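You operate a simulated robot arm through the tools that you are given. There is no shell and no other tool. Be economical: measure what you need, move in short steps, check, and stop when the job is done.

You run a simulated robot arm. Do the job below in one go: nothing can be reset, and whatever is moved stays where it is left.

JOB
Tighten cap bolts one and three of the bearing housing to 60 Nm.
Fine: first turn each in half a turn by hand; then set the setter dial, run one, then three, with the orange driver and put it back in its dock. Set down upright: orange driver.

The check looks at the end state, three seconds after you hand in, the way a careful person would. Anything else that was tipped, shoved, dropped, spilled or broken makes it a failure. Lids that push on must go on centred and level and be pressed home; caps that screw on are set level and turned clockwise until they are tight.

ROBOT AND FRAMES
A 6-joint arm with a two-finger parallel gripper, fixed in place. Base frame: the origin is at the foot of the arm, x ahead of it, y to its left, z up. Units: cm, degrees, N and s.
With the tool pointing down near the work surface it reaches from about 24 to 66 cm from the base axis. Its first joint turns from -66.0 to 66.0 degrees. Payload 2.9 kg.
The tool frame sits at the grasp point between the pads (the TCP): z along the fingers, y along the line on which they close. The tips reach 3 cm beyond it. Largest opening 11 cm; finger width 2, thickness 1; the body of the gripper, 4.8 by 11.2 cm, starts 5.5 cm behind the TCP.
Orientation is that of the tool frame in the base frame, as [roll, pitch, yaw] about the fixed x, y, z axes, in that order (R = Rz(yaw) Ry(pitch) Rx(roll)). With the fingers straight down and closing along the base's y, the tool's x points along the base's -x, its y along +y and its z along -z.

CONTROLS
- The arm moves only by the tool apply_moves. Its argument "commands" is one flat list of numbers, 7 for each row, row after row: the shift along the tool's x, y, z in cm, then the turn, a rotation vector about the tool's x, y, z in degrees, then the opening, from 0 (shut) to 1 (fully open). In form: [x, y, z, ax, ay, az, hand, x, y, z, ax, ay, az, hand, ...]. A call has 1 to 20 rows; each row is the pose to reach, as a shift and turn from the pose commanded when the call began, along the tool's axes at that moment. Each row takes 0.2 s and may step no farther than 5 cm and 8.6 degrees from the row before; otherwise, or with a gripper value out of range, the whole call is refused. A pose out of reach is approached as far as the arm can. The call stops where the force on the tool passes 70 N (or 10 N more than at its start, if that is more) or the arm is blocked; 0.2 s more then pass. The fingers move at their own pace (about 10.8 cm/s each) and stop on an object; they squeeze with about 45 N. The grip force told is the motor's: it shows also when the fingers shut on nothing. Time passes only in rows, and 0.2 s behind the last, so rows that repeat a pose let the fingers close. The reply holds the time, the measured pose of the TCP, the force on the tool along the base axes, the opening and the grip force, in the units named above and with some noise, with the torque about the TCP (base axes, N m) and any sound that the robot's microphone picked up.
- Cameras (640 x 400 px; columns grow to the right, rows downward): "scene" is fixed at [8.01, 42.52, 141.52]; the picture's right is [-0.77, -0.63, 0.00], its down [-0.16, 0.20, -0.97] and it looks along [0.61, -0.75, -0.26] (base axes); focal length 322 px, centre (320, 200). "wrist" rides on the gripper at [7.2, 1.7, -10.3] in the tool frame; the picture's right is [-0.23, 0.97, 0.00], its down [-0.76, -0.18, -0.62] and it looks along [-0.61, -0.14, 0.78] (tool axes); focal length 222 px, centre (320, 200). There is no depth. A picture from a camera that has moved, and an enlarged one, comes with that camera's place and axes in the base frame and with its lens.
- snapshot(camera): a new picture of that camera. It takes no simulated time.
- inspect(camera, box): a new picture of the part [left, top, right, bottom] of that camera's present view, enlarged. It takes no simulated time.
- job_done(): hands the job in; it is judged then, once.

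Work in short steps. Places have to be worked out from the pictures, the camera data and where the tool is seen: move nearer, look again, correct. Check each grasp and each placing, and mend what went wrong. You have 120 turns and 76 pictures in all, those below and enlarged ones among them. Open the gripper and draw the arm clear of the work before you hand the job in, unless the task says otherwise; then end with one line.

The tools are called after ">>>" as a command line: name --argument value ..., lists and objects as JSON in quotes. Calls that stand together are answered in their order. apply_moves: Moves the arm, as the interface text tells. Its arguments: {"type":"object","properties":{"commands":{"type":"array","items":{"type":"number"}}},"required":["commands"]} The other tools are called the same way: snapshot (camera) takes a picture; inspect (camera, box) takes an enlarged picture of a part of a camera's view; job_done () hands the job in.

At the start:

```text
time: 0.0
tcp_pos: [32.49, -21.13, 131.14]
tool_rot: [-179.9, 0.1, -179.9]
force: [-0.4, -0.3, 1.0]
torque: [0.0, -0.02, 0.0]
grip_width: 11.01
grasp_force: 0.0
```

scene: 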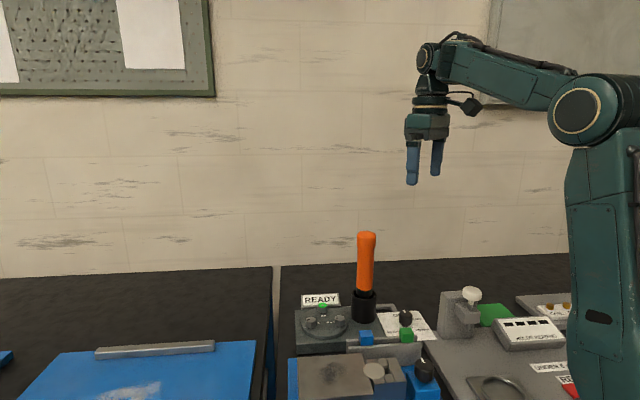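
wrist: 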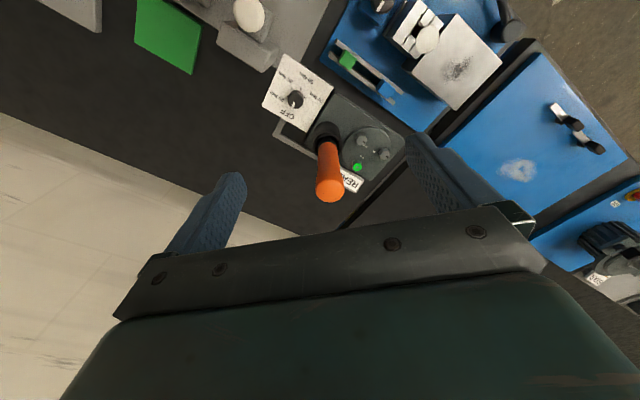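

The pictures show the orange driver on a dock with a dial at its side; I enlarge the work area to read it.

>>> inspect --camera "scene" --box '[270, 220, 590, 400]'

>>> inspect --camera "wrist" --box '[220, 0, 540, 200]'

```text
2.00 times, centred on (430, 310) of scene
camera zoom: at [8.01, 42.52, 141.52], right [-0.77, -0.63, 0.0], down [-0.16, 0.2, -0.97], along [0.61, -0.75, -0.26], focal length 645 px, centre (100, -20)
```

zoom: 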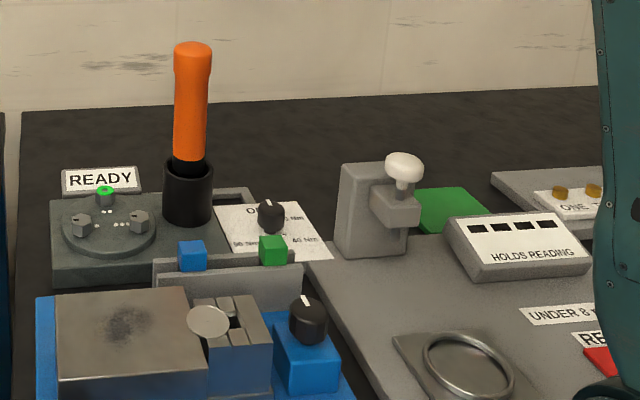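

```text
2.00 times, centred on (380, 100) of wrist
camera zoom: at [25.33, -19.51, 141.49], right [0.23, 0.97, 0.0], down [0.76, -0.18, 0.62], along [0.61, -0.14, -0.78], focal length 444 px, centre (200, 400)
```

zoom: 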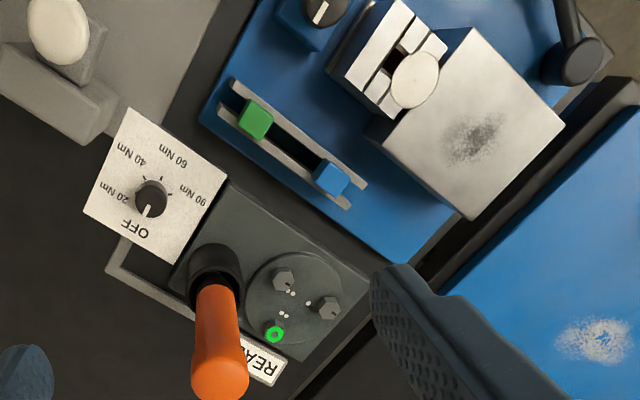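

Triangulating gives the dial knob near (37,-27,90), the driver top near (46,-23,113) and the bolts near (55,-17,92). I move nearer, beside the driver, to look at the housing.

>>> apply_moves --commands '[-0.4, 2.3, 3.2, 0, 0, 0, 1, -0.8, 4.6, 6.5, 0, 0, 0, 1, -1.1, 7, 9.8, 0, 0, 0, 1, -1.5, 9, 13, 0, 0, 0, 1, -1.5, 9, 13, 0, 0, 0, 1]'

>>> snapshot --camera "wrist"

```text
time: 1.2
tcp_pos: [33.98, -12.09, 118.12]
tool_rot: [-179.9, 0.1, 180.0]
force: [0.8, -0.1, -0.3]
torque: [0.0, -0.01, -0.01]
grip_width: 11.01
grasp_force: 0.1
```

```text
71 pictures are left
camera wrist: at [26.73, -10.4, 128.49], right [0.23, 0.97, 0.0], down [0.76, -0.18, 0.62], along [0.61, -0.14, -0.78], focal length 222 px, centre (320, 200)
```

wrist: 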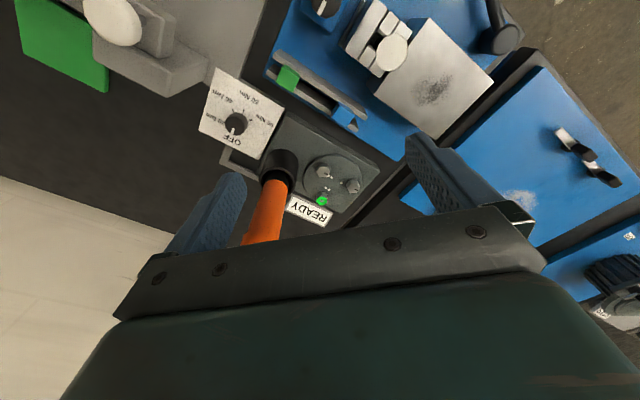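

>>> inspect --camera "wrist" --box '[190, 60, 390, 240]'

>>> inspect --camera "scene" --box '[285, 280, 445, 380]'

```text
2.22 times, centred on (290, 150) of wrist
camera zoom: at [26.73, -10.4, 128.49], right [0.23, 0.97, 0.0], down [0.76, -0.18, 0.62], along [0.61, -0.14, -0.78], focal length 494 px, centre (387, 311)
```

zoom: 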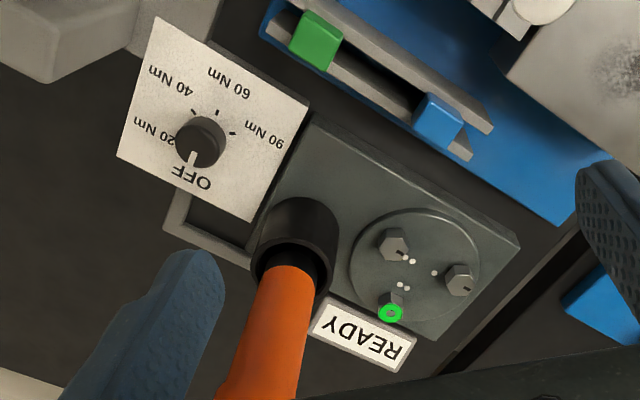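

```text
4.00 times, centred on (365, 330) of scene
camera zoom: at [8.01, 42.52, 141.52], right [-0.77, -0.63, 0.0], down [-0.16, 0.2, -0.97], along [0.61, -0.75, -0.26], focal length 1290 px, centre (140, -320)
```

zoom: 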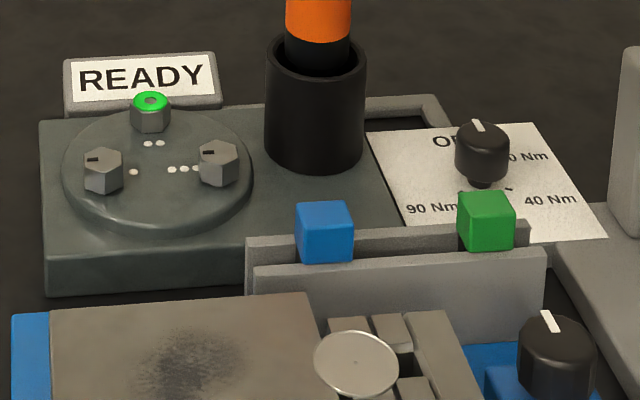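

>>> inspect --camera "wrist" --box '[290, 140, 380, 215]'

>>> inspect --camera "scene" --box '[296, 296, 356, 336]'

```text
5.33 times, centred on (335, 178) of wrist
camera zoom: at [26.73, -10.4, 128.49], right [0.23, 0.97, 0.0], down [0.76, -0.18, 0.62], along [0.61, -0.14, -0.78], focal length 1185 px, centre (240, 320)
```

zoom: 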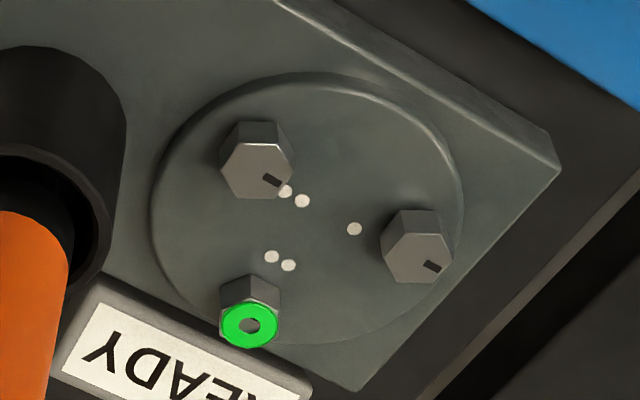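

```text
10.00 times, centred on (326, 316) of scene
camera zoom: at [8.01, 42.52, 141.52], right [-0.77, -0.63, 0.0], down [-0.16, 0.2, -0.97], along [0.61, -0.75, -0.26], focal length 3225 px, centre (260, -960)
```

zoom: 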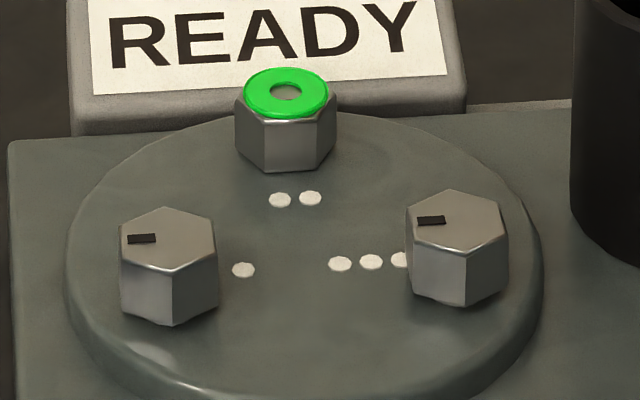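

From both views I place the bolt heads (tops z≈92.3) at: one (53.6,-9.8), two (55.3,-16.6), three (48.4,-14.8). Both marks point about 38° in base. I hover over bolt one with the fingers closing along that direction, to look from near.

>>> apply_moves --commands '[-2.8, 0.33, 2, 0, 0, 7.3, 0.8, -5.6, 0.66, 4, 0, 0, 14.6, 0.5, -8.4, 1, 6, 0, 0, 21.9, 0.5, -11.2, 1.3, 8, 0, 0, 29.2, 0.5, -14, 1.65, 10, 0, 0, 36.5, 0.5, -16.8, 2, 12, 0, 0, 43.8, 0.5, -19.57, 2.3, 14.1, 0, 0, 51.3, 0.5, -19.57, 2.3, 14.1, 0, 0, 51.3, 0.5]'

>>> snapshot --camera "wrist"

>>> snapshot --camera "scene"

```text
time: 3.0
tcp_pos: [53.77, -9.8, 104.11]
tool_rot: [-180.0, 0.2, 128.6]
force: [-0.5, 0.2, -0.5]
torque: [-0.01, 0.01, -0.02]
grip_width: 5.49
grasp_force: 0.1
```

```text
66 pictures are left
camera wrist: at [50.71, -3.01, 114.37], right [0.9, 0.43, 0.0], down [0.34, -0.7, 0.62], along [0.27, -0.56, -0.78], focal length 222 px, centre (320, 200)
```

wrist: 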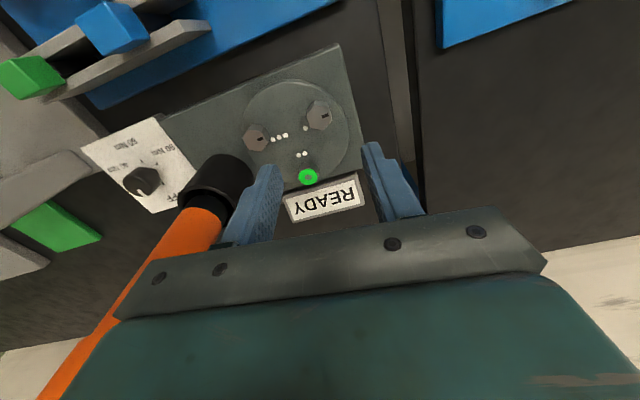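

```text
65 pictures are left
```

scene: 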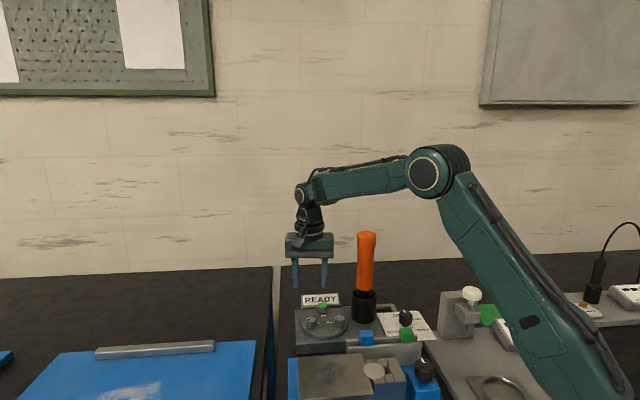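

>>> inspect --camera "wrist" --box '[235, 70, 375, 200]'

```text
3.08 times, centred on (305, 135) of wrist
camera zoom: at [50.71, -3.01, 114.37], right [0.9, 0.43, 0.0], down [0.34, -0.7, 0.62], along [0.27, -0.56, -0.78], focal length 684 px, centre (366, 400)
```

zoom: 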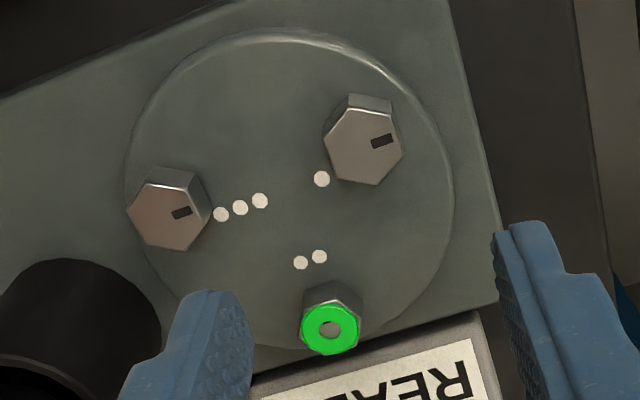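

Near view puts bolt one at about (53.65,-9.7), with flats along ≈39°, which matches the fingers. I descend around the head, tips about 1.2 cm below its top, and close.

>>> apply_moves --commands '[0.15, 0, 4, 0, 0, 0, 0.45, 0.15, 0, 7, 0, 0, 0, 0.45, 0.15, 0, 9, 0, 0, 0, 0.45, 0.15, 0, 10.1, 0, 0, 0, 0.45, 0.15, 0, 10.1, 0, 0, 0, 0.45, 0.15, 0, 10.1, 0, 0, 0, 0.1, 0.15, 0, 10.1, 0, 0, 0, 0.1, 0.15, 0, 10.1, 0, 0, 0, 0.1]'

>>> inspect --camera "scene" --box '[270, 240, 430, 340]'

```text
time: 4.8
tcp_pos: [53.74, -9.73, 94.05]
tool_rot: [179.8, 0.2, 128.9]
force: [17.3, 8.7, -7.8]
torque: [-0.32, -0.94, 0.0]
grip_width: 2.35
grasp_force: 44.8
```

```text
4.00 times, centred on (350, 290) of scene
camera zoom: at [8.07, 42.54, 141.51], right [-0.77, -0.63, 0.0], down [-0.17, 0.2, -0.97], along [0.61, -0.75, -0.26], focal length 1290 px, centre (200, -160)
```

zoom: 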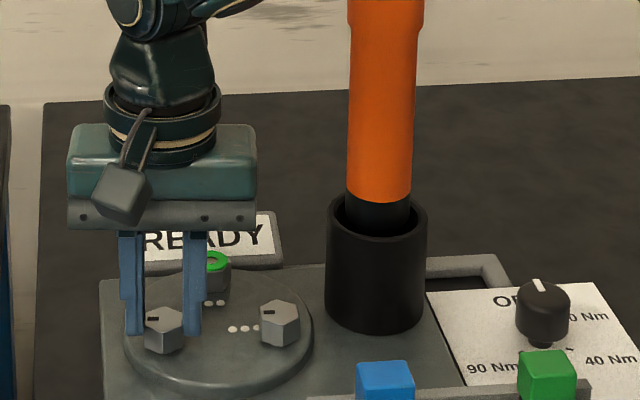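

Head gripped (2.35 cm across flats); the 19 N side force suggests an offset of a millimetre or so. I correct it and turn clockwise 90°.

>>> apply_moves --commands '[0, 0.1, 0, 0, 0, 0, 0.1, 0, 0.1, 0, 0, 0, 7.5, 0.1, 0, 0.1, 0, 0, 0, 15, 0.1, 0, 0.1, 0, 0, 0, 22.5, 0.1, 0, 0.1, 0, 0, 0, 30, 0.1, 0, 0.1, 0, 0, 0, 37.5, 0.1, 0, 0.1, 0, 0, 0, 45, 0.1, 0, 0.1, 0, 0, 0, 52.5, 0.1, 0, 0.1, 0, 0, 0, 60, 0.1, 0, 0.1, 0, 0, 0, 67.5, 0.1, 0, 0.1, 0, 0, 0, 75, 0.1, 0, 0.1, 0, 0, 0, 82.5, 0.1, 0, 0.1, 0, 0, 0, 90, 0.1]'

>>> inspect --camera "scene" --box '[270, 240, 430, 340]'

```text
time: 7.6
tcp_pos: [53.8, -9.68, 93.93]
tool_rot: [179.8, -0.2, 38.7]
force: [23.1, 12.1, -2.7]
torque: [0.12, -0.46, 0.04]
grip_width: 2.34
grasp_force: 44.8
```

```text
4.00 times, centred on (350, 290) of scene
camera zoom: at [8.08, 42.55, 141.51], right [-0.77, -0.63, 0.0], down [-0.17, 0.2, -0.97], along [0.61, -0.75, -0.26], focal length 1290 px, centre (200, -160)
```

zoom: 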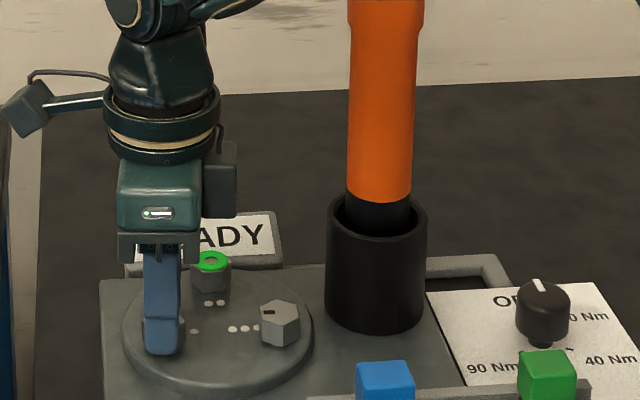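

Ninety degrees done with hold intact; the side force grew, so I was shifting the wrong way. I shift back 3 mm and turn 90° more.

>>> apply_moves --commands '[-0.15, 0, 0, 0, 0, 0, 0.1, -0.3, 0, 0, 0, 0, 7.5, 0.1, -0.3, 0, 0, 0, 0, 15, 0.1, -0.3, 0, 0, 0, 0, 22.5, 0.1, -0.3, 0, 0, 0, 0, 30, 0.1, -0.3, 0, 0, 0, 0, 37.5, 0.1, -0.3, 0, 0, 0, 0, 45, 0.1, -0.3, 0, 0, 0, 0, 52.5, 0.1, -0.3, 0, 0, 0, 0, 60, 0.1, -0.3, 0, 0, 0, 0, 67.5, 0.1, -0.3, 0, 0, 0, 0, 75, 0.1, -0.3, 0, 0, 0, 0, 82.5, 0.1, -0.3, 0, 0, 0, 0, 90, 0.1]'

>>> inspect --camera "scene" --box '[270, 240, 430, 340]'

```text
time: 9.2
tcp_pos: [53.43, -9.79, 94.05]
tool_rot: [-179.6, -0.3, -2.3]
force: [5.0, 6.9, -4.8]
torque: [0.15, -0.4, 0.06]
grip_width: 2.37
grasp_force: 44.9
out of reach, approached as far as the arm can: row 7, 8
stopped in row 8: the force on the tool passed its limit at 83 N (the readings are from after the stop); the commanded pose is now the measured one
```

```text
4.00 times, centred on (350, 290) of scene
camera zoom: at [8.03, 42.53, 141.51], right [-0.77, -0.63, 0.0], down [-0.16, 0.2, -0.97], along [0.61, -0.75, -0.26], focal length 1290 px, centre (200, -160)
```

zoom: 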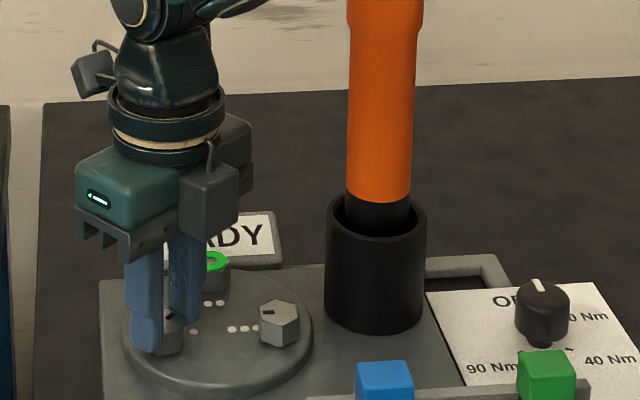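

The wrist joint hit its end at yaw −2 after 131° of the turn. I open in place, swing back one hex step (60°), and regrip for the remaining 49°.

>>> apply_moves --commands '[0, 0, 0, 0, 0, 0, 0.45, 0, 0, 0, 0, 0, 0, 0.45, 0, 0, 0, 0, 0, -7.5, 0.45, 0, 0, 0, 0, 0, -15, 0.45, 0, 0, 0, 0, 0, -22.5, 0.45, 0, 0, 0, 0, 0, -30, 0.45, 0, 0, 0, 0, 0, -37.5, 0.45, 0, 0, 0, 0, 0, -45, 0.45, 0, 0, 0, 0, 0, -52.5, 0.45, 0, 0, 0, 0, 0, -60, 0.45, 0, 0, 0, 0, 0, -60, 0.45]'

>>> inspect --camera "wrist" --box '[200, 80, 440, 230]'

>>> inspect --camera "scene" --box '[290, 290, 370, 340]'

```text
time: 11.6
tcp_pos: [53.52, -9.93, 93.93]
tool_rot: [180.0, -0.4, 57.6]
force: [0.3, 0.2, -0.2]
torque: [-0.02, -0.02, 0.0]
grip_width: 4.94
grasp_force: 0.0
```

```text
2.67 times, centred on (320, 155) of wrist
camera zoom: at [58.8, -4.8, 104.38], right [0.7, -0.71, 0.0], down [-0.56, -0.55, 0.62], along [-0.44, -0.43, -0.79], focal length 592 px, centre (320, 320)
```

zoom: 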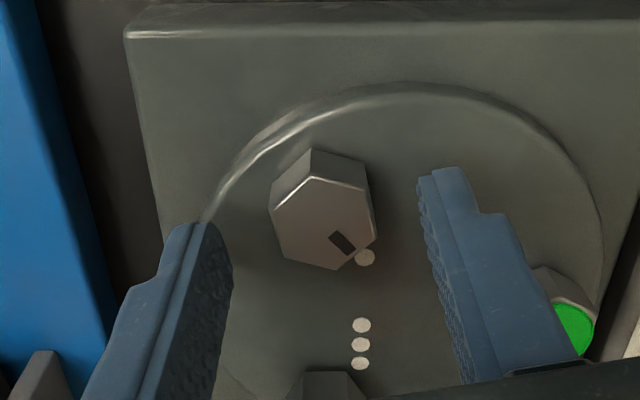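

```text
8.00 times, centred on (330, 315) of scene
camera zoom: at [8.01, 42.52, 141.52], right [-0.77, -0.63, 0.0], down [-0.16, 0.2, -0.97], along [0.61, -0.75, -0.26], focal length 2580 px, centre (240, -720)
```

zoom: 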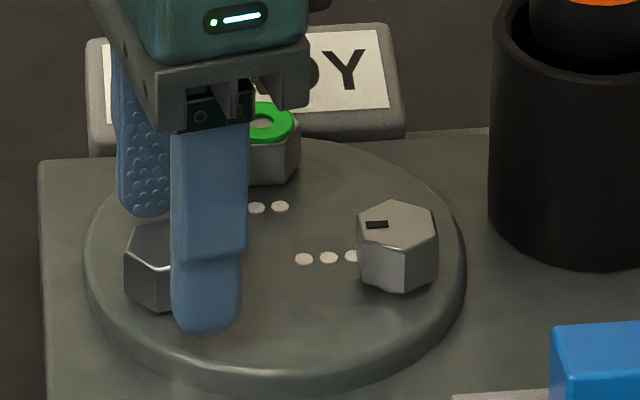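

The mark now points about −95° (≈134° turned). Fingers face the flats, so I close and turn 48° more.

>>> apply_moves --commands '[0, 0, 0, 0, 0, 0, 0.1, 0, 0, 0, 0, 0, 0, 0.1, 0, 0, 0, 0, 0, 0, 0.1, 0, 0, 0, 0, 0, 8, 0.1, 0, 0, 0, 0, 0, 16, 0.1, 0, 0, 0, 0, 0, 24, 0.1, 0, 0, 0, 0, 0, 32, 0.1, 0, 0, 0, 0, 0, 40, 0.1, 0, 0, 0, 0, 0, 48, 0.1, 0, 0, 0, 0, 0, 48, 0.1, 0, 0, 0, 0, 0, 48, 0.45, 0, 0, 0, 0, 0, 48, 0.45]'

>>> inspect --camera "wrist" --box '[200, 80, 440, 230]'

```text
time: 14.2
tcp_pos: [53.46, -9.91, 94.01]
tool_rot: [-179.7, -0.1, 9.3]
force: [-0.5, -0.2, 0.0]
torque: [-0.02, -0.01, -0.02]
grip_width: 4.96
grasp_force: 0.0
```

```text
2.67 times, centred on (320, 155) of wrist
camera zoom: at [60.93, -10.52, 104.36], right [-0.06, -1.0, -0.01], down [-0.78, 0.05, 0.62], along [-0.62, 0.04, -0.78], focal length 592 px, centre (320, 320)
```

zoom: 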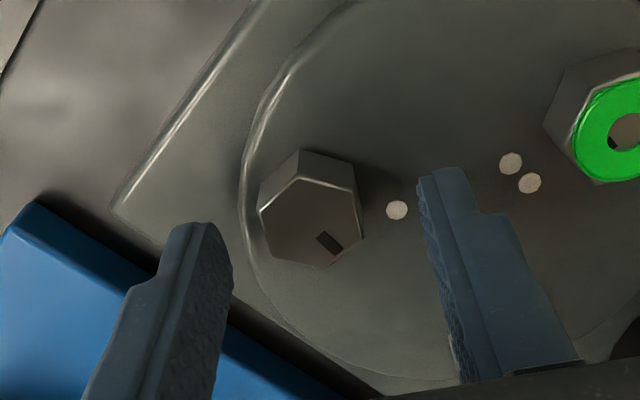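

The mark has turned about 183° in total: half a turn. Next, I lift, swing back to yaw 128 and hover over bolt three; for it I plan three 60° bites, keeping the gripper body away from the driver.

>>> apply_moves --commands '[0, 0, -5, 0, 0, 0, 0.45, 0, 0, -10, 0, 0, 0, 0.45, 0, 0, -10, 0, 0, -8.5, 0.45, 0, 0, -10, 0, 0, -17, 0.45, 0, 0, -10, 0, 0, -25.5, 0.45, 0, 0, -10, 0, 0, -34, 0.45, 0, 0, -10, 0, 0, -42.5, 0.45, 0, 0, -10, 0, 0, -51, 0.45, 0, 0, -10, 0, 0, -59.5, 0.45, 0, 0, -10, 0, 0, -68, 0.45, 0, 0, -10, 0, 0, -76.5, 0.45, 0, 0, -10, 0, 0, -85, 0.45, 0, 0, -10, 0, 0, -93.5, 0.45, 0, 0, -10, 0, 0, -102, 0.45, -2, 1.3, -10, 0, 0, -110.5, 0.45, -4, 2.7, -10, 0, 0, -119, 0.45, -5.8, 4, -10, 0, 0, -119, 0.45, -5.8, 4, -10, 0, 0, -119, 0.45]'

>>> snapshot --camera "wrist"

>>> inspect --camera "scene" --box '[270, 220, 430, 340]'

```text
time: 18.0
tcp_pos: [48.26, -14.69, 104.0]
tool_rot: [179.6, -0.1, 128.6]
force: [0.0, 0.6, 0.1]
torque: [-0.04, -0.01, -0.01]
grip_width: 4.95
grasp_force: 0.0
```

```text
57 pictures are left
camera wrist: at [45.18, -8.16, 114.25], right [0.9, 0.43, 0.01], down [0.33, -0.71, 0.62], along [0.27, -0.56, -0.78], focal length 222 px, centre (320, 200)
```

wrist: 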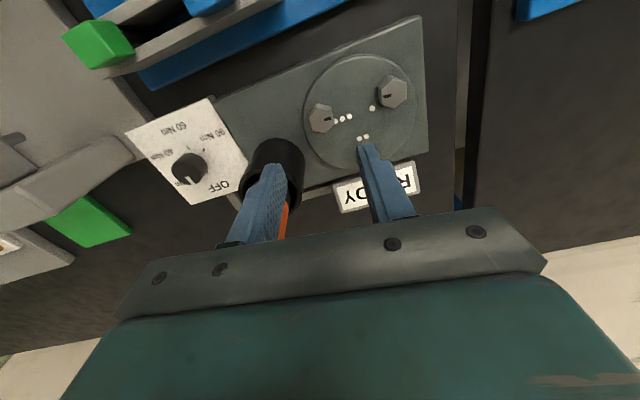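

```text
3.33 times, centred on (350, 280) of scene
camera zoom: at [8.01, 42.52, 141.52], right [-0.77, -0.63, 0.0], down [-0.16, 0.2, -0.97], along [0.61, -0.75, -0.26], focal length 1075 px, centre (220, -67)
```

zoom: 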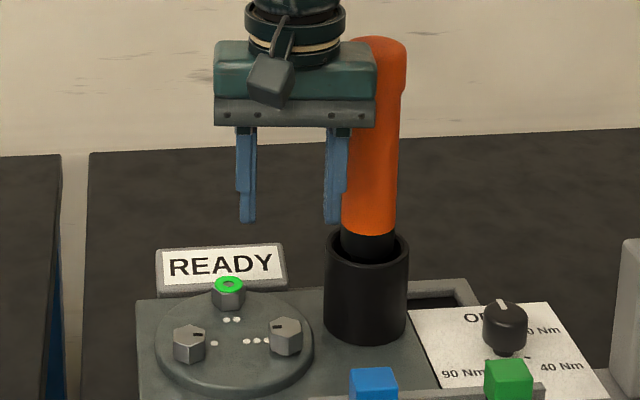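

>>> inspect --camera "wrist" --box '[290, 85, 350, 145]'

```text
6.67 times, centred on (320, 115) of wrist
camera zoom: at [45.18, -8.16, 114.25], right [0.9, 0.43, 0.01], down [0.33, -0.71, 0.62], along [0.27, -0.56, -0.78], focal length 1481 px, centre (320, 767)
```

zoom: 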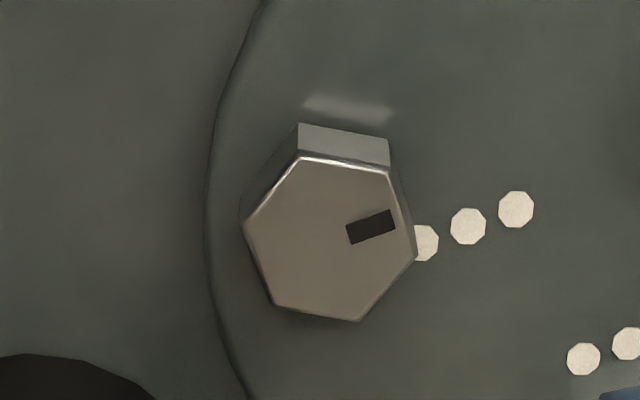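

Bolt three at ≈(48.4,-14.95), flats near 44°; fingers at 38.6° keep about half a centimetre to the driver. I descend and grip.

>>> apply_moves --commands '[-0.3, 0, 3, 0, 0, 0, 0.45, -0.3, 0, 6, 0, 0, 0, 0.45, -0.3, 0, 8.5, 0, 0, 0, 0.45, -0.3, 0, 10, 0, 0, 0, 0.45, -0.3, 0, 10, 0, 0, 0, 0.45]'

>>> snapshot --camera "wrist"

```text
time: 19.2
tcp_pos: [48.45, -15.09, 93.97]
tool_rot: [179.6, -0.1, 128.4]
force: [0.0, -0.3, -0.8]
torque: [-0.01, 0.03, -0.01]
grip_width: 4.96
grasp_force: 0.0
```

```text
54 pictures are left
camera wrist: at [45.37, -8.4, 104.19], right [0.9, 0.43, 0.01], down [0.33, -0.71, 0.62], along [0.27, -0.56, -0.78], focal length 222 px, centre (320, 200)
```

wrist: 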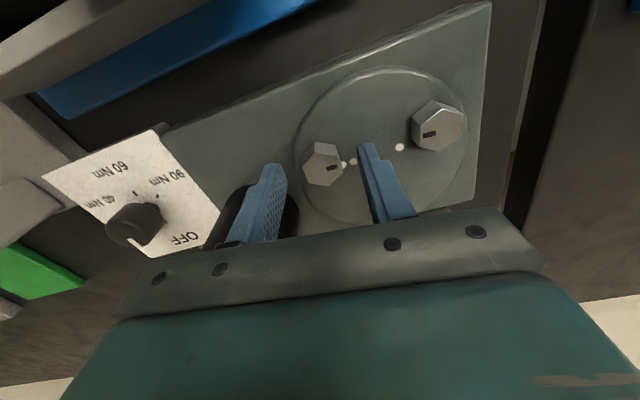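

Bolt three is centred between the fingers, no contact force. I close, turn 60°, open, and swing back 60°.

>>> apply_moves --commands '[0, 0, 0, 0, 0, 0, 0.1, 0, 0, 0, 0, 0, 0, 0.1, 0, 0, 0, 0, 0, 0, 0.1, 0, 0, 0, 0, 0, 7.5, 0.1, 0, 0, 0, 0, 0, 15, 0.1, 0, 0, 0, 0, 0, 22.5, 0.1, 0, 0, 0, 0, 0, 30, 0.1, 0, 0, 0, 0, 0, 37.5, 0.1, 0, 0, 0, 0, 0, 45, 0.1, 0, 0, 0, 0, 0, 52.5, 0.1, 0, 0, 0, 0, 0, 60, 0.1, 0, 0, 0, 0, 0, 60, 0.1]'

>>> apply_moves --commands '[0, 0, 0, 0, 0, 0, 0.45, 0, 0, 0, 0, 0, 0, 0.45, 0, 0, 0, 0, 0, -7.5, 0.45, 0, 0, 0, 0, 0, -15, 0.45, 0, 0, 0, 0, 0, -22.5, 0.45, 0, 0, 0, 0, 0, -30, 0.45, 0, 0, 0, 0, 0, -37.5, 0.45, 0, 0, 0, 0, 0, -45, 0.45, 0, 0, 0, 0, 0, -52.5, 0.45, 0, 0, 0, 0, 0, -60, 0.45, 0, 0, 0, 0, 0, -60, 0.45]'

>>> inspect --camera "wrist" --box '[200, 80, 440, 230]'

```text
time: 21.8
tcp_pos: [48.64, -14.99, 93.87]
tool_rot: [-180.0, -0.4, 68.6]
force: [16.0, 16.1, -29.2]
torque: [0.36, -0.31, -0.01]
grip_width: 2.36
grasp_force: 45.0
```

```text
time: 24.2
tcp_pos: [48.54, -15.0, 93.92]
tool_rot: [179.6, -0.2, 128.5]
force: [-0.2, 1.5, -0.1]
torque: [0.02, 0.01, 0.01]
grip_width: 4.96
grasp_force: 0.0
```

```text
2.67 times, centred on (320, 155) of wrist
camera zoom: at [45.38, -8.39, 104.27], right [0.9, 0.43, 0.01], down [0.33, -0.71, 0.62], along [0.27, -0.56, -0.78], focal length 592 px, centre (320, 320)
```

zoom: 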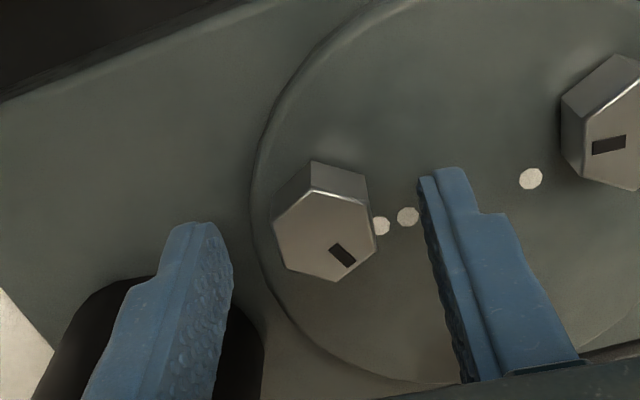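

First 60° taken. I repeat the bite, with a small centring shift.

>>> apply_moves --commands '[0, -0.15, 0, 0, 0, 0, 0.1, 0, -0.15, 0, 0, 0, 0, 0.1, 0, -0.15, 0, 0, 0, 0, 0.1, 0, -0.15, 0, 0, 0, 7.5, 0.1, 0, -0.15, 0, 0, 0, 15, 0.1, 0, -0.15, 0, 0, 0, 22.5, 0.1, 0, -0.15, 0, 0, 0, 30, 0.1, 0, -0.15, 0, 0, 0, 37.5, 0.1, 0, -0.15, 0, 0, 0, 45, 0.1, 0, -0.15, 0, 0, 0, 52.5, 0.1, 0, -0.15, 0, 0, 0, 60, 0.1, 0, -0.15, 0, 0, 0, 60, 0.1]'

>>> apply_moves --commands '[0, 0, 0, 0, 0, 0, 0.45, 0, 0, 0, 0, 0, 0, 0.45, 0, 0, 0, 0, 0, -7.5, 0.45, 0, 0, 0, 0, 0, -15, 0.45, 0, 0, 0, 0, 0, -22.5, 0.45, 0, 0, 0, 0, 0, -30, 0.45, 0, 0, 0, 0, 0, -37.5, 0.45, 0, 0, 0, 0, 0, -45, 0.45, 0, 0, 0, 0, 0, -52.5, 0.45, 0, 0, 0, 0, 0, -60, 0.45, 0, 0, 0, 0, 0, -60, 0.45]'

>>> apply_moves --commands '[0, 0, 0, 0, 0, 0, 0.1, 0, 0, 0, 0, 0, 0, 0.1, 0, 0, 0, 0, 0, 0, 0.1, 0, 0, 0, 0, 0, 7.5, 0.1, 0, 0, 0, 0, 0, 15, 0.1, 0, 0, 0, 0, 0, 22.5, 0.1, 0, 0, 0, 0, 0, 30, 0.1, 0, 0, 0, 0, 0, 37.5, 0.1, 0, 0, 0, 0, 0, 45, 0.1, 0, 0, 0, 0, 0, 52.5, 0.1, 0, 0, 0, 0, 0, 58, 0.1, 0, 0, 0, 0, 0, 58, 0.1, 0, 0, 0, 0, 0, 58, 0.45, 0, 0, 0, 0, 0, 58, 0.45]'

>>> inspect --camera "wrist" --box '[200, 80, 440, 230]'

```text
time: 26.8
tcp_pos: [48.61, -14.89, 93.93]
tool_rot: [179.8, -0.5, 68.6]
force: [24.2, 17.2, -12.6]
torque: [0.23, -0.49, -0.05]
grip_width: 2.37
grasp_force: 46.0
```

```text
time: 29.2
tcp_pos: [48.54, -14.96, 94.03]
tool_rot: [179.6, -0.1, 128.6]
force: [0.4, 0.1, 0.8]
torque: [-0.02, 0.0, -0.03]
grip_width: 4.94
grasp_force: 0.2
```

```text
time: 32.2
tcp_pos: [48.5, -15.15, 93.81]
tool_rot: [179.9, -0.3, 70.4]
force: [-1.5, -1.3, 0.1]
torque: [0.01, 0.01, -0.01]
grip_width: 4.94
grasp_force: 0.0
```

```text
2.67 times, centred on (320, 155) of wrist
camera zoom: at [52.47, -8.97, 104.33], right [0.84, -0.54, 0.0], down [-0.42, -0.66, 0.62], along [-0.34, -0.52, -0.79], focal length 592 px, centre (320, 320)
```

zoom: 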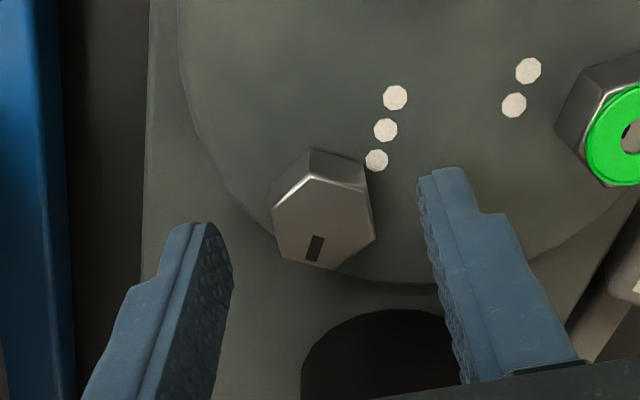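

The mark of bolt three has turned ~180° too. Now I lift, back off toward −x away from the driver, and turn to yaw 180 for the dial.

>>> apply_moves --commands '[0, 0, -4, 0, 0, 0, 0.45, 0, 0, -8, 0, 0, 0, 0.45, 0, 0, -12, 0, 0, 0, 0.45, -1.62, -4.55, -12, 0, 0, 0, 0.45, -3.24, -9.1, -12, 0, 0, 0, 0.45, -4.86, -13.66, -12, 0, 0, 0, 0.45, -4.86, -13.66, -12, 0, 0, -8.43, 0.45, -4.86, -13.66, -12, 0, 0, -16.86, 0.45, -4.86, -13.66, -12, 0, 0, -25.3, 0.45, -4.86, -13.66, -12, 0, 0, -33.7, 0.45, -4.86, -13.66, -12, 0, 0, -42.1, 0.45, -4.86, -13.66, -12, 0, 0, -50.6, 0.45, -4.86, -13.66, -12, 0, 0, -59, 0.45, -4.86, -13.66, -12, 0, 0, -67.4, 0.45, -4.86, -13.66, -12, 0, 0, -75.9, 0.45, -4.86, -13.66, -12, 0, 0, -84.3, 0.45, -4.86, -13.66, -12, 0, 0, -92.7, 0.45, -4.86, -13.66, -12, 0, 0, -101.2, 0.45, -4.86, -13.66, -12, 0, 0, -109.6, 0.45, -4.86, -13.66, -12, 0, 0, -109.6, 0.45]'

>>> snapshot --camera "wrist"

>>> inspect --camera "scene" --box '[290, 270, 450, 370]'

```text
time: 36.4
tcp_pos: [33.91, -15.15, 105.92]
tool_rot: [179.8, 0.2, -179.8]
force: [-0.4, 0.3, 0.6]
torque: [0.04, 0.01, 0.0]
grip_width: 4.92
grasp_force: 0.0
```

```text
51 pictures are left
camera wrist: at [26.7, -13.56, 116.26], right [0.22, 0.97, 0.01], down [0.76, -0.18, 0.63], along [0.61, -0.14, -0.78], focal length 222 px, centre (320, 200)
```

wrist: 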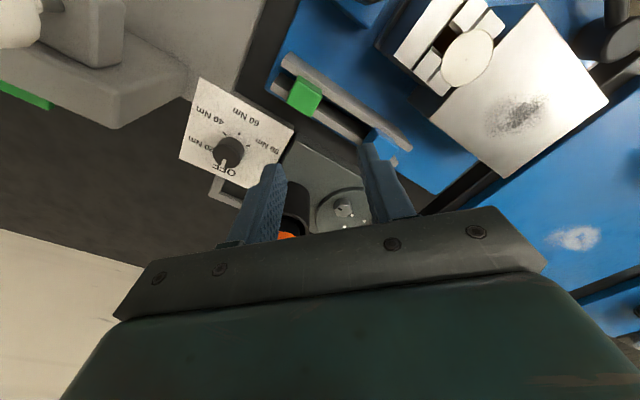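

```text
4.00 times, centred on (370, 320) of scene
camera zoom: at [8.01, 42.52, 141.52], right [-0.77, -0.63, 0.0], down [-0.16, 0.2, -0.97], along [0.61, -0.75, -0.26], focal length 1290 px, centre (120, -280)
```

zoom: 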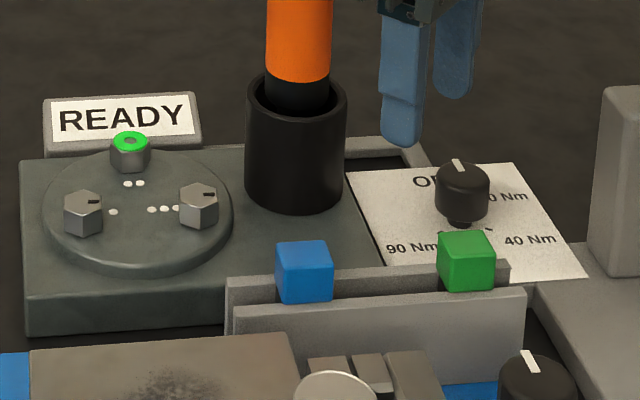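

>>> inspect --camera "wrist" --box '[170, 70, 310, 215]'

```text
2.76 times, centred on (240, 142) of wrist
camera zoom: at [26.7, -13.56, 116.26], right [0.22, 0.97, 0.01], down [0.76, -0.18, 0.63], along [0.61, -0.14, -0.78], focal length 613 px, centre (541, 359)
```

zoom: 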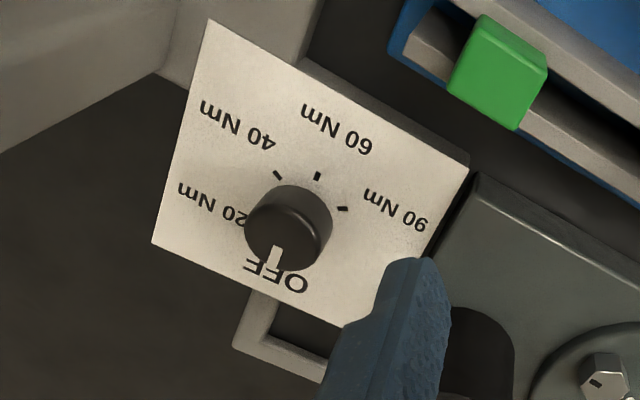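

Dial knob top at about (36.6,-27.1,92.2), ~3.6 cm wide. Dial angles: OFF ≈316°, 40 ≈197°, 60 ≈134°, 90 ≈71°, so 60 is about half a turn clockwise from OFF. I hover over the knob.

>>> apply_moves --commands '[-0.9, -4, 0, 0, 0, 4, 0.55, -1.8, -8, 1, 0, 0, 8, 0.55, -2.7, -12.05, 2, 0, 0, 10, 0.55, -2.7, -12.05, 2, 0, 0, 10, 0.55]'

>>> inspect --camera "wrist" --box '[200, 50, 440, 200]'

```text
time: 37.4
tcp_pos: [36.75, -27.43, 103.68]
tool_rot: [179.6, 0.2, 170.0]
force: [-0.2, -0.1, -0.4]
torque: [0.0, 0.01, -0.02]
grip_width: 6.06
grasp_force: 0.1
```

```text
2.67 times, centred on (320, 125) of wrist
camera zoom: at [29.98, -24.57, 114.07], right [0.39, 0.92, 0.01], down [0.72, -0.31, 0.62], along [0.58, -0.24, -0.78], focal length 592 px, centre (320, 400)
```

zoom: 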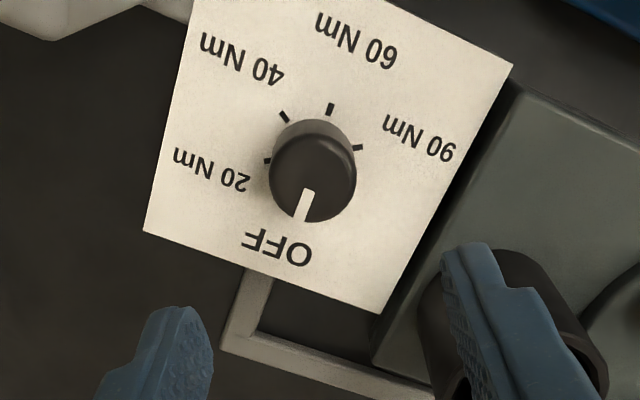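

Looks well aimed, knob perhaps 4 mm to −y of the tool. I shift, descend, and look before closing.

>>> apply_moves --commands '[0, -0.4, 4, 0, 0, 0, 0.55, 0, -0.4, 8, 0, 0, 0, 0.55, 0, -0.4, 10.2, 0, 0, 0, 0.55, 0, -0.4, 10.2, 0, 0, 0, 0.55]'

>>> inspect --camera "wrist" --box '[200, 80, 440, 230]'

```text
time: 38.4
tcp_pos: [36.7, -27.43, 93.78]
tool_rot: [179.6, 0.2, 170.1]
force: [-0.5, -0.3, -0.6]
torque: [0.03, -0.01, -0.03]
grip_width: 6.04
grasp_force: 0.0
```

```text
2.67 times, centred on (320, 155) of wrist
camera zoom: at [29.86, -24.77, 104.03], right [0.39, 0.92, 0.01], down [0.72, -0.31, 0.62], along [0.58, -0.24, -0.78], focal length 592 px, centre (320, 320)
```

zoom: 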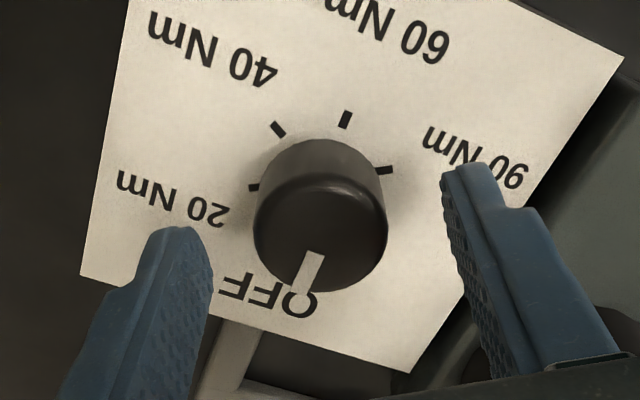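

Ticks come out at 60° steps (20≈254°, 40≈195°, 60≈136°, 90≈75°), so OFF→60 is 180° clockwise. I close on the knob and turn the first 90°.

>>> apply_moves --commands '[0, -0.15, 0, 0, 0, 0, 0.2, 0, -0.15, 0, 0, 0, 0, 0.2, 0, -0.15, 0, 0, 0, 0, 0.2, 0, -0.15, 0, 0, 0, 7.5, 0.2, 0, -0.15, 0, 0, 0, 15, 0.2, 0, -0.15, 0, 0, 0, 22.5, 0.2, 0, -0.15, 0, 0, 0, 30, 0.2, 0, -0.15, 0, 0, 0, 37.5, 0.2, 0, -0.15, 0, 0, 0, 45, 0.2, 0, -0.15, 0, 0, 0, 52.5, 0.2, 0, -0.15, 0, 0, 0, 60, 0.2, 0, -0.15, 0, 0, 0, 67.5, 0.2, 0, -0.15, 0, 0, 0, 75, 0.2, 0, -0.15, 0, 0, 0, 82.5, 0.2, 0, -0.15, 0, 0, 0, 90, 0.2, 0, -0.15, 0, 0, 0, 90, 0.2]'

>>> inspect --camera "wrist" --box '[200, 80, 440, 230]'

```text
time: 41.8
tcp_pos: [36.72, -27.54, 93.66]
tool_rot: [179.7, -0.5, 80.2]
force: [15.6, 17.9, 23.4]
torque: [0.32, -0.29, -0.02]
grip_width: 3.34
grasp_force: 45.3
```

```text
2.67 times, centred on (320, 155) of wrist
camera zoom: at [39.65, -20.83, 104.09], right [0.92, -0.39, 0.0], down [-0.31, -0.72, 0.62], along [-0.24, -0.57, -0.79], focal length 592 px, centre (320, 320)
```

zoom: 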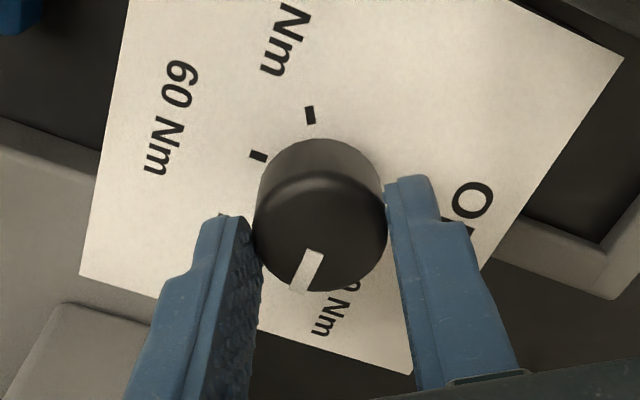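

The pointer followed 90°. I open, swing back, and take the second 90°.

>>> apply_moves --commands '[0, 0, 0, 0, 0, 0, 0.5, 0, 0, 0, 0, 0, 0, 0.5, 0, 0, 0, 0, 0, -8.2, 0.5, 0, 0, 0, 0, 0, -16.4, 0.5, 0, 0, 0, 0, 0, -24.6, 0.5, 0, 0, 0, 0, 0, -32.8, 0.5, 0, 0, 0, 0, 0, -41, 0.5, 0, 0, 0, 0, 0, -49.2, 0.5, 0, 0, 0, 0, 0, -57.4, 0.5, 0, 0, 0, 0, 0, -65.6, 0.5, 0, 0, 0, 0, 0, -73.8, 0.5, 0, 0, 0, 0, 0, -82, 0.5, 0, 0, 0, 0, 0, -90, 0.5, 0, 0, 0, 0, 0, -90, 0.5]'

>>> apply_moves --commands '[0, 0, 0, 0, 0, 0, 0.2, 0, 0, 0, 0, 0, 0, 0.2, 0, 0, 0, 0, 0, 0, 0.2, 0, 0, 0, 0, 0, 7.5, 0.2, 0, 0, 0, 0, 0, 15, 0.2, 0, 0, 0, 0, 0, 22.5, 0.2, 0, 0, 0, 0, 0, 30, 0.2, 0, 0, 0, 0, 0, 37.5, 0.2, 0, 0, 0, 0, 0, 45, 0.2, 0, 0, 0, 0, 0, 52.5, 0.2, 0, 0, 0, 0, 0, 60, 0.2, 0, 0, 0, 0, 0, 67.5, 0.2, 0, 0, 0, 0, 0, 75, 0.2, 0, 0, 0, 0, 0, 82.5, 0.2, 0, 0, 0, 0, 0, 90, 0.2, 0, 0, 0, 0, 0, 90, 0.2, 0, 0, 0, 0, 0, 90, 0.5, 0, 0, 0, 0, 0, 90, 0.5, 0, 0, -5, 0, 0, 90, 0.5, 0, 0, -9, 0, 0, 90, 0.5]'

>>> inspect --camera "wrist" --box '[200, 50, 440, 200]'

>>> inspect --camera "scene" --box '[290, 270, 450, 370]'

```text
time: 44.8
tcp_pos: [36.57, -27.67, 93.61]
tool_rot: [179.7, 0.2, 170.2]
force: [-0.4, 0.1, 0.1]
torque: [0.02, -0.04, 0.0]
grip_width: 5.51
grasp_force: 0.1
```

```text
time: 49.0
tcp_pos: [36.61, -27.98, 102.46]
tool_rot: [179.8, -0.2, 80.0]
force: [0.3, 0.4, 0.2]
torque: [-0.01, 0.03, 0.0]
grip_width: 5.49
grasp_force: 0.2
```

```text
2.67 times, centred on (320, 125) of wrist
camera zoom: at [39.59, -21.13, 112.76], right [0.92, -0.39, 0.0], down [-0.31, -0.72, 0.62], along [-0.24, -0.57, -0.79], focal length 592 px, centre (320, 400)
```

zoom: 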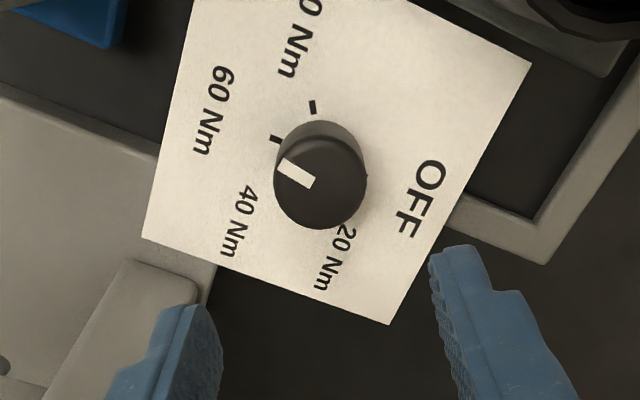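

```text
4.00 times, centred on (370, 320) of scene
camera zoom: at [8.01, 42.52, 141.52], right [-0.77, -0.63, 0.0], down [-0.16, 0.2, -0.97], along [0.61, -0.75, -0.26], focal length 1290 px, centre (120, -280)
```

zoom: 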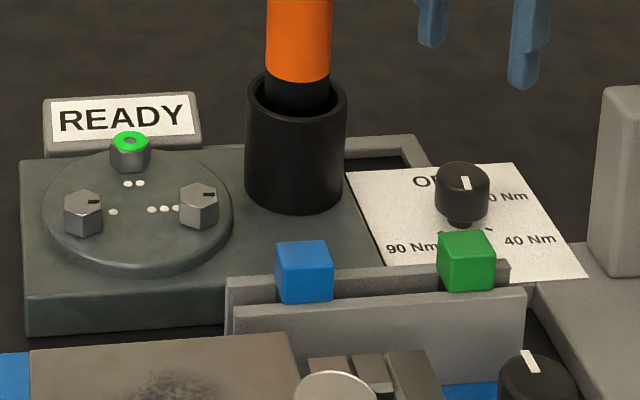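

>>> inspect --camera "scene" --box '[390, 300, 430, 330]'

>>> inspect --camera "wrist" --box '[290, 80, 350, 150]'

```text
13.33 times, centred on (410, 315) of scene
camera zoom: at [8.01, 42.52, 141.52], right [-0.77, -0.63, 0.0], down [-0.16, 0.2, -0.97], along [0.61, -0.75, -0.26], focal length 4300 px, centre (-880, -1333)
```

zoom: 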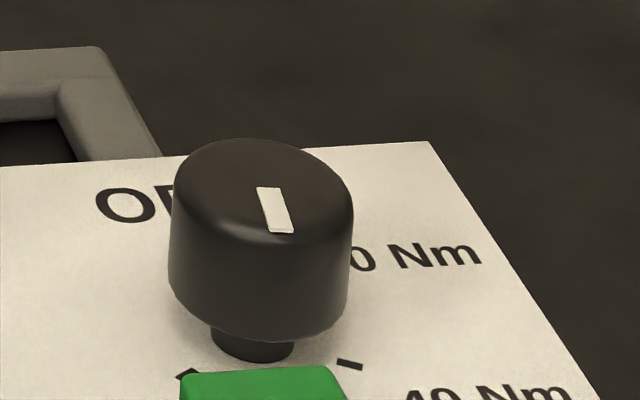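

```text
5.71 times, centred on (320, 115) of wrist
camera zoom: at [39.59, -21.13, 112.76], right [0.92, -0.39, 0.0], down [-0.31, -0.72, 0.62], along [-0.24, -0.57, -0.79], focal length 1269 px, centre (320, 686)
```

zoom: 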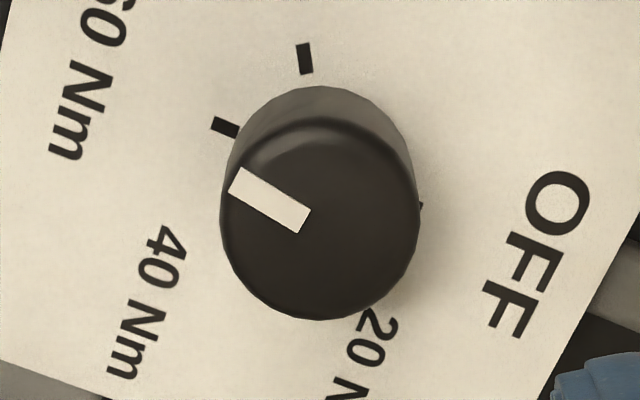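

The pointer reads ≈126° while the 60 tick is at ≈135°, so it is about 9° past. I regrip and turn back 9°.

>>> apply_moves --commands '[0, 0, 5, 0, 0, 0, 0.5, 0, 0, 9, 0, 0, 0, 0.5, 0, 0, 9, 0, 0, 0, 0.2, 0, 0, 9, 0, 0, 0, 0.2, 0, 0, 9, 0, 0, 0, 0.2, 0, 0, 9, 0, 0, -4.5, 0.2, 0, 0, 9, 0, 0, -9, 0.2, 0, 0, 9, 0, 0, -9, 0.2, 0, 0, 9, 0, 0, -9, 0.5, 0, 0, 9, 0, 0, -9, 0.5, 0, 0, 4, 0, 0, -9, 0.5, 0, 0, 0, 0, 0, -9, 0.5]'

>>> inspect --camera "wrist" --box '[290, 80, 350, 150]'

>>> inspect --camera "scene" --box '[390, 300, 430, 330]'

```text
time: 51.6
tcp_pos: [36.14, -27.89, 102.63]
tool_rot: [179.9, -0.3, 89.1]
force: [0.0, 0.2, 0.0]
torque: [0.01, 0.07, -0.01]
grip_width: 5.5
grasp_force: 0.1
```

```text
5.71 times, centred on (320, 115) of wrist
camera zoom: at [38.1, -20.75, 112.97], right [0.97, -0.24, 0.0], down [-0.19, -0.76, 0.62], along [-0.15, -0.6, -0.79], focal length 1269 px, centre (320, 686)
```

zoom: 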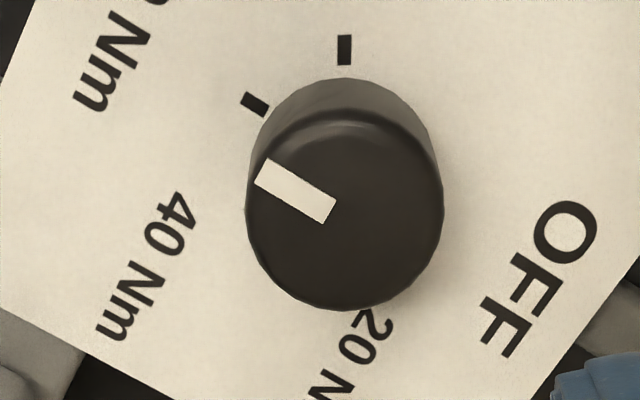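

```text
13.33 times, centred on (410, 315) of scene
camera zoom: at [8.01, 42.52, 141.52], right [-0.77, -0.63, 0.0], down [-0.16, 0.2, -0.97], along [0.61, -0.75, -0.26], focal length 4300 px, centre (-880, -1333)
```

zoom: 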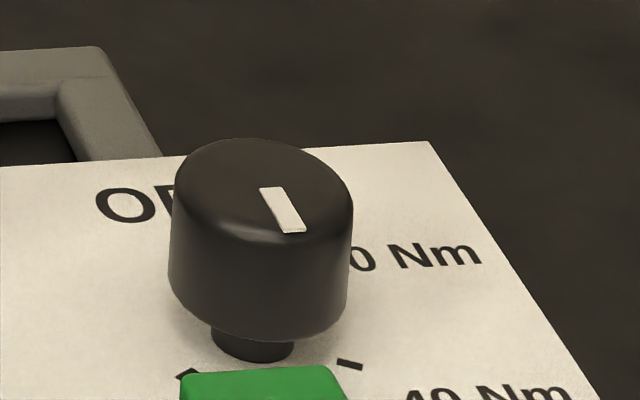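

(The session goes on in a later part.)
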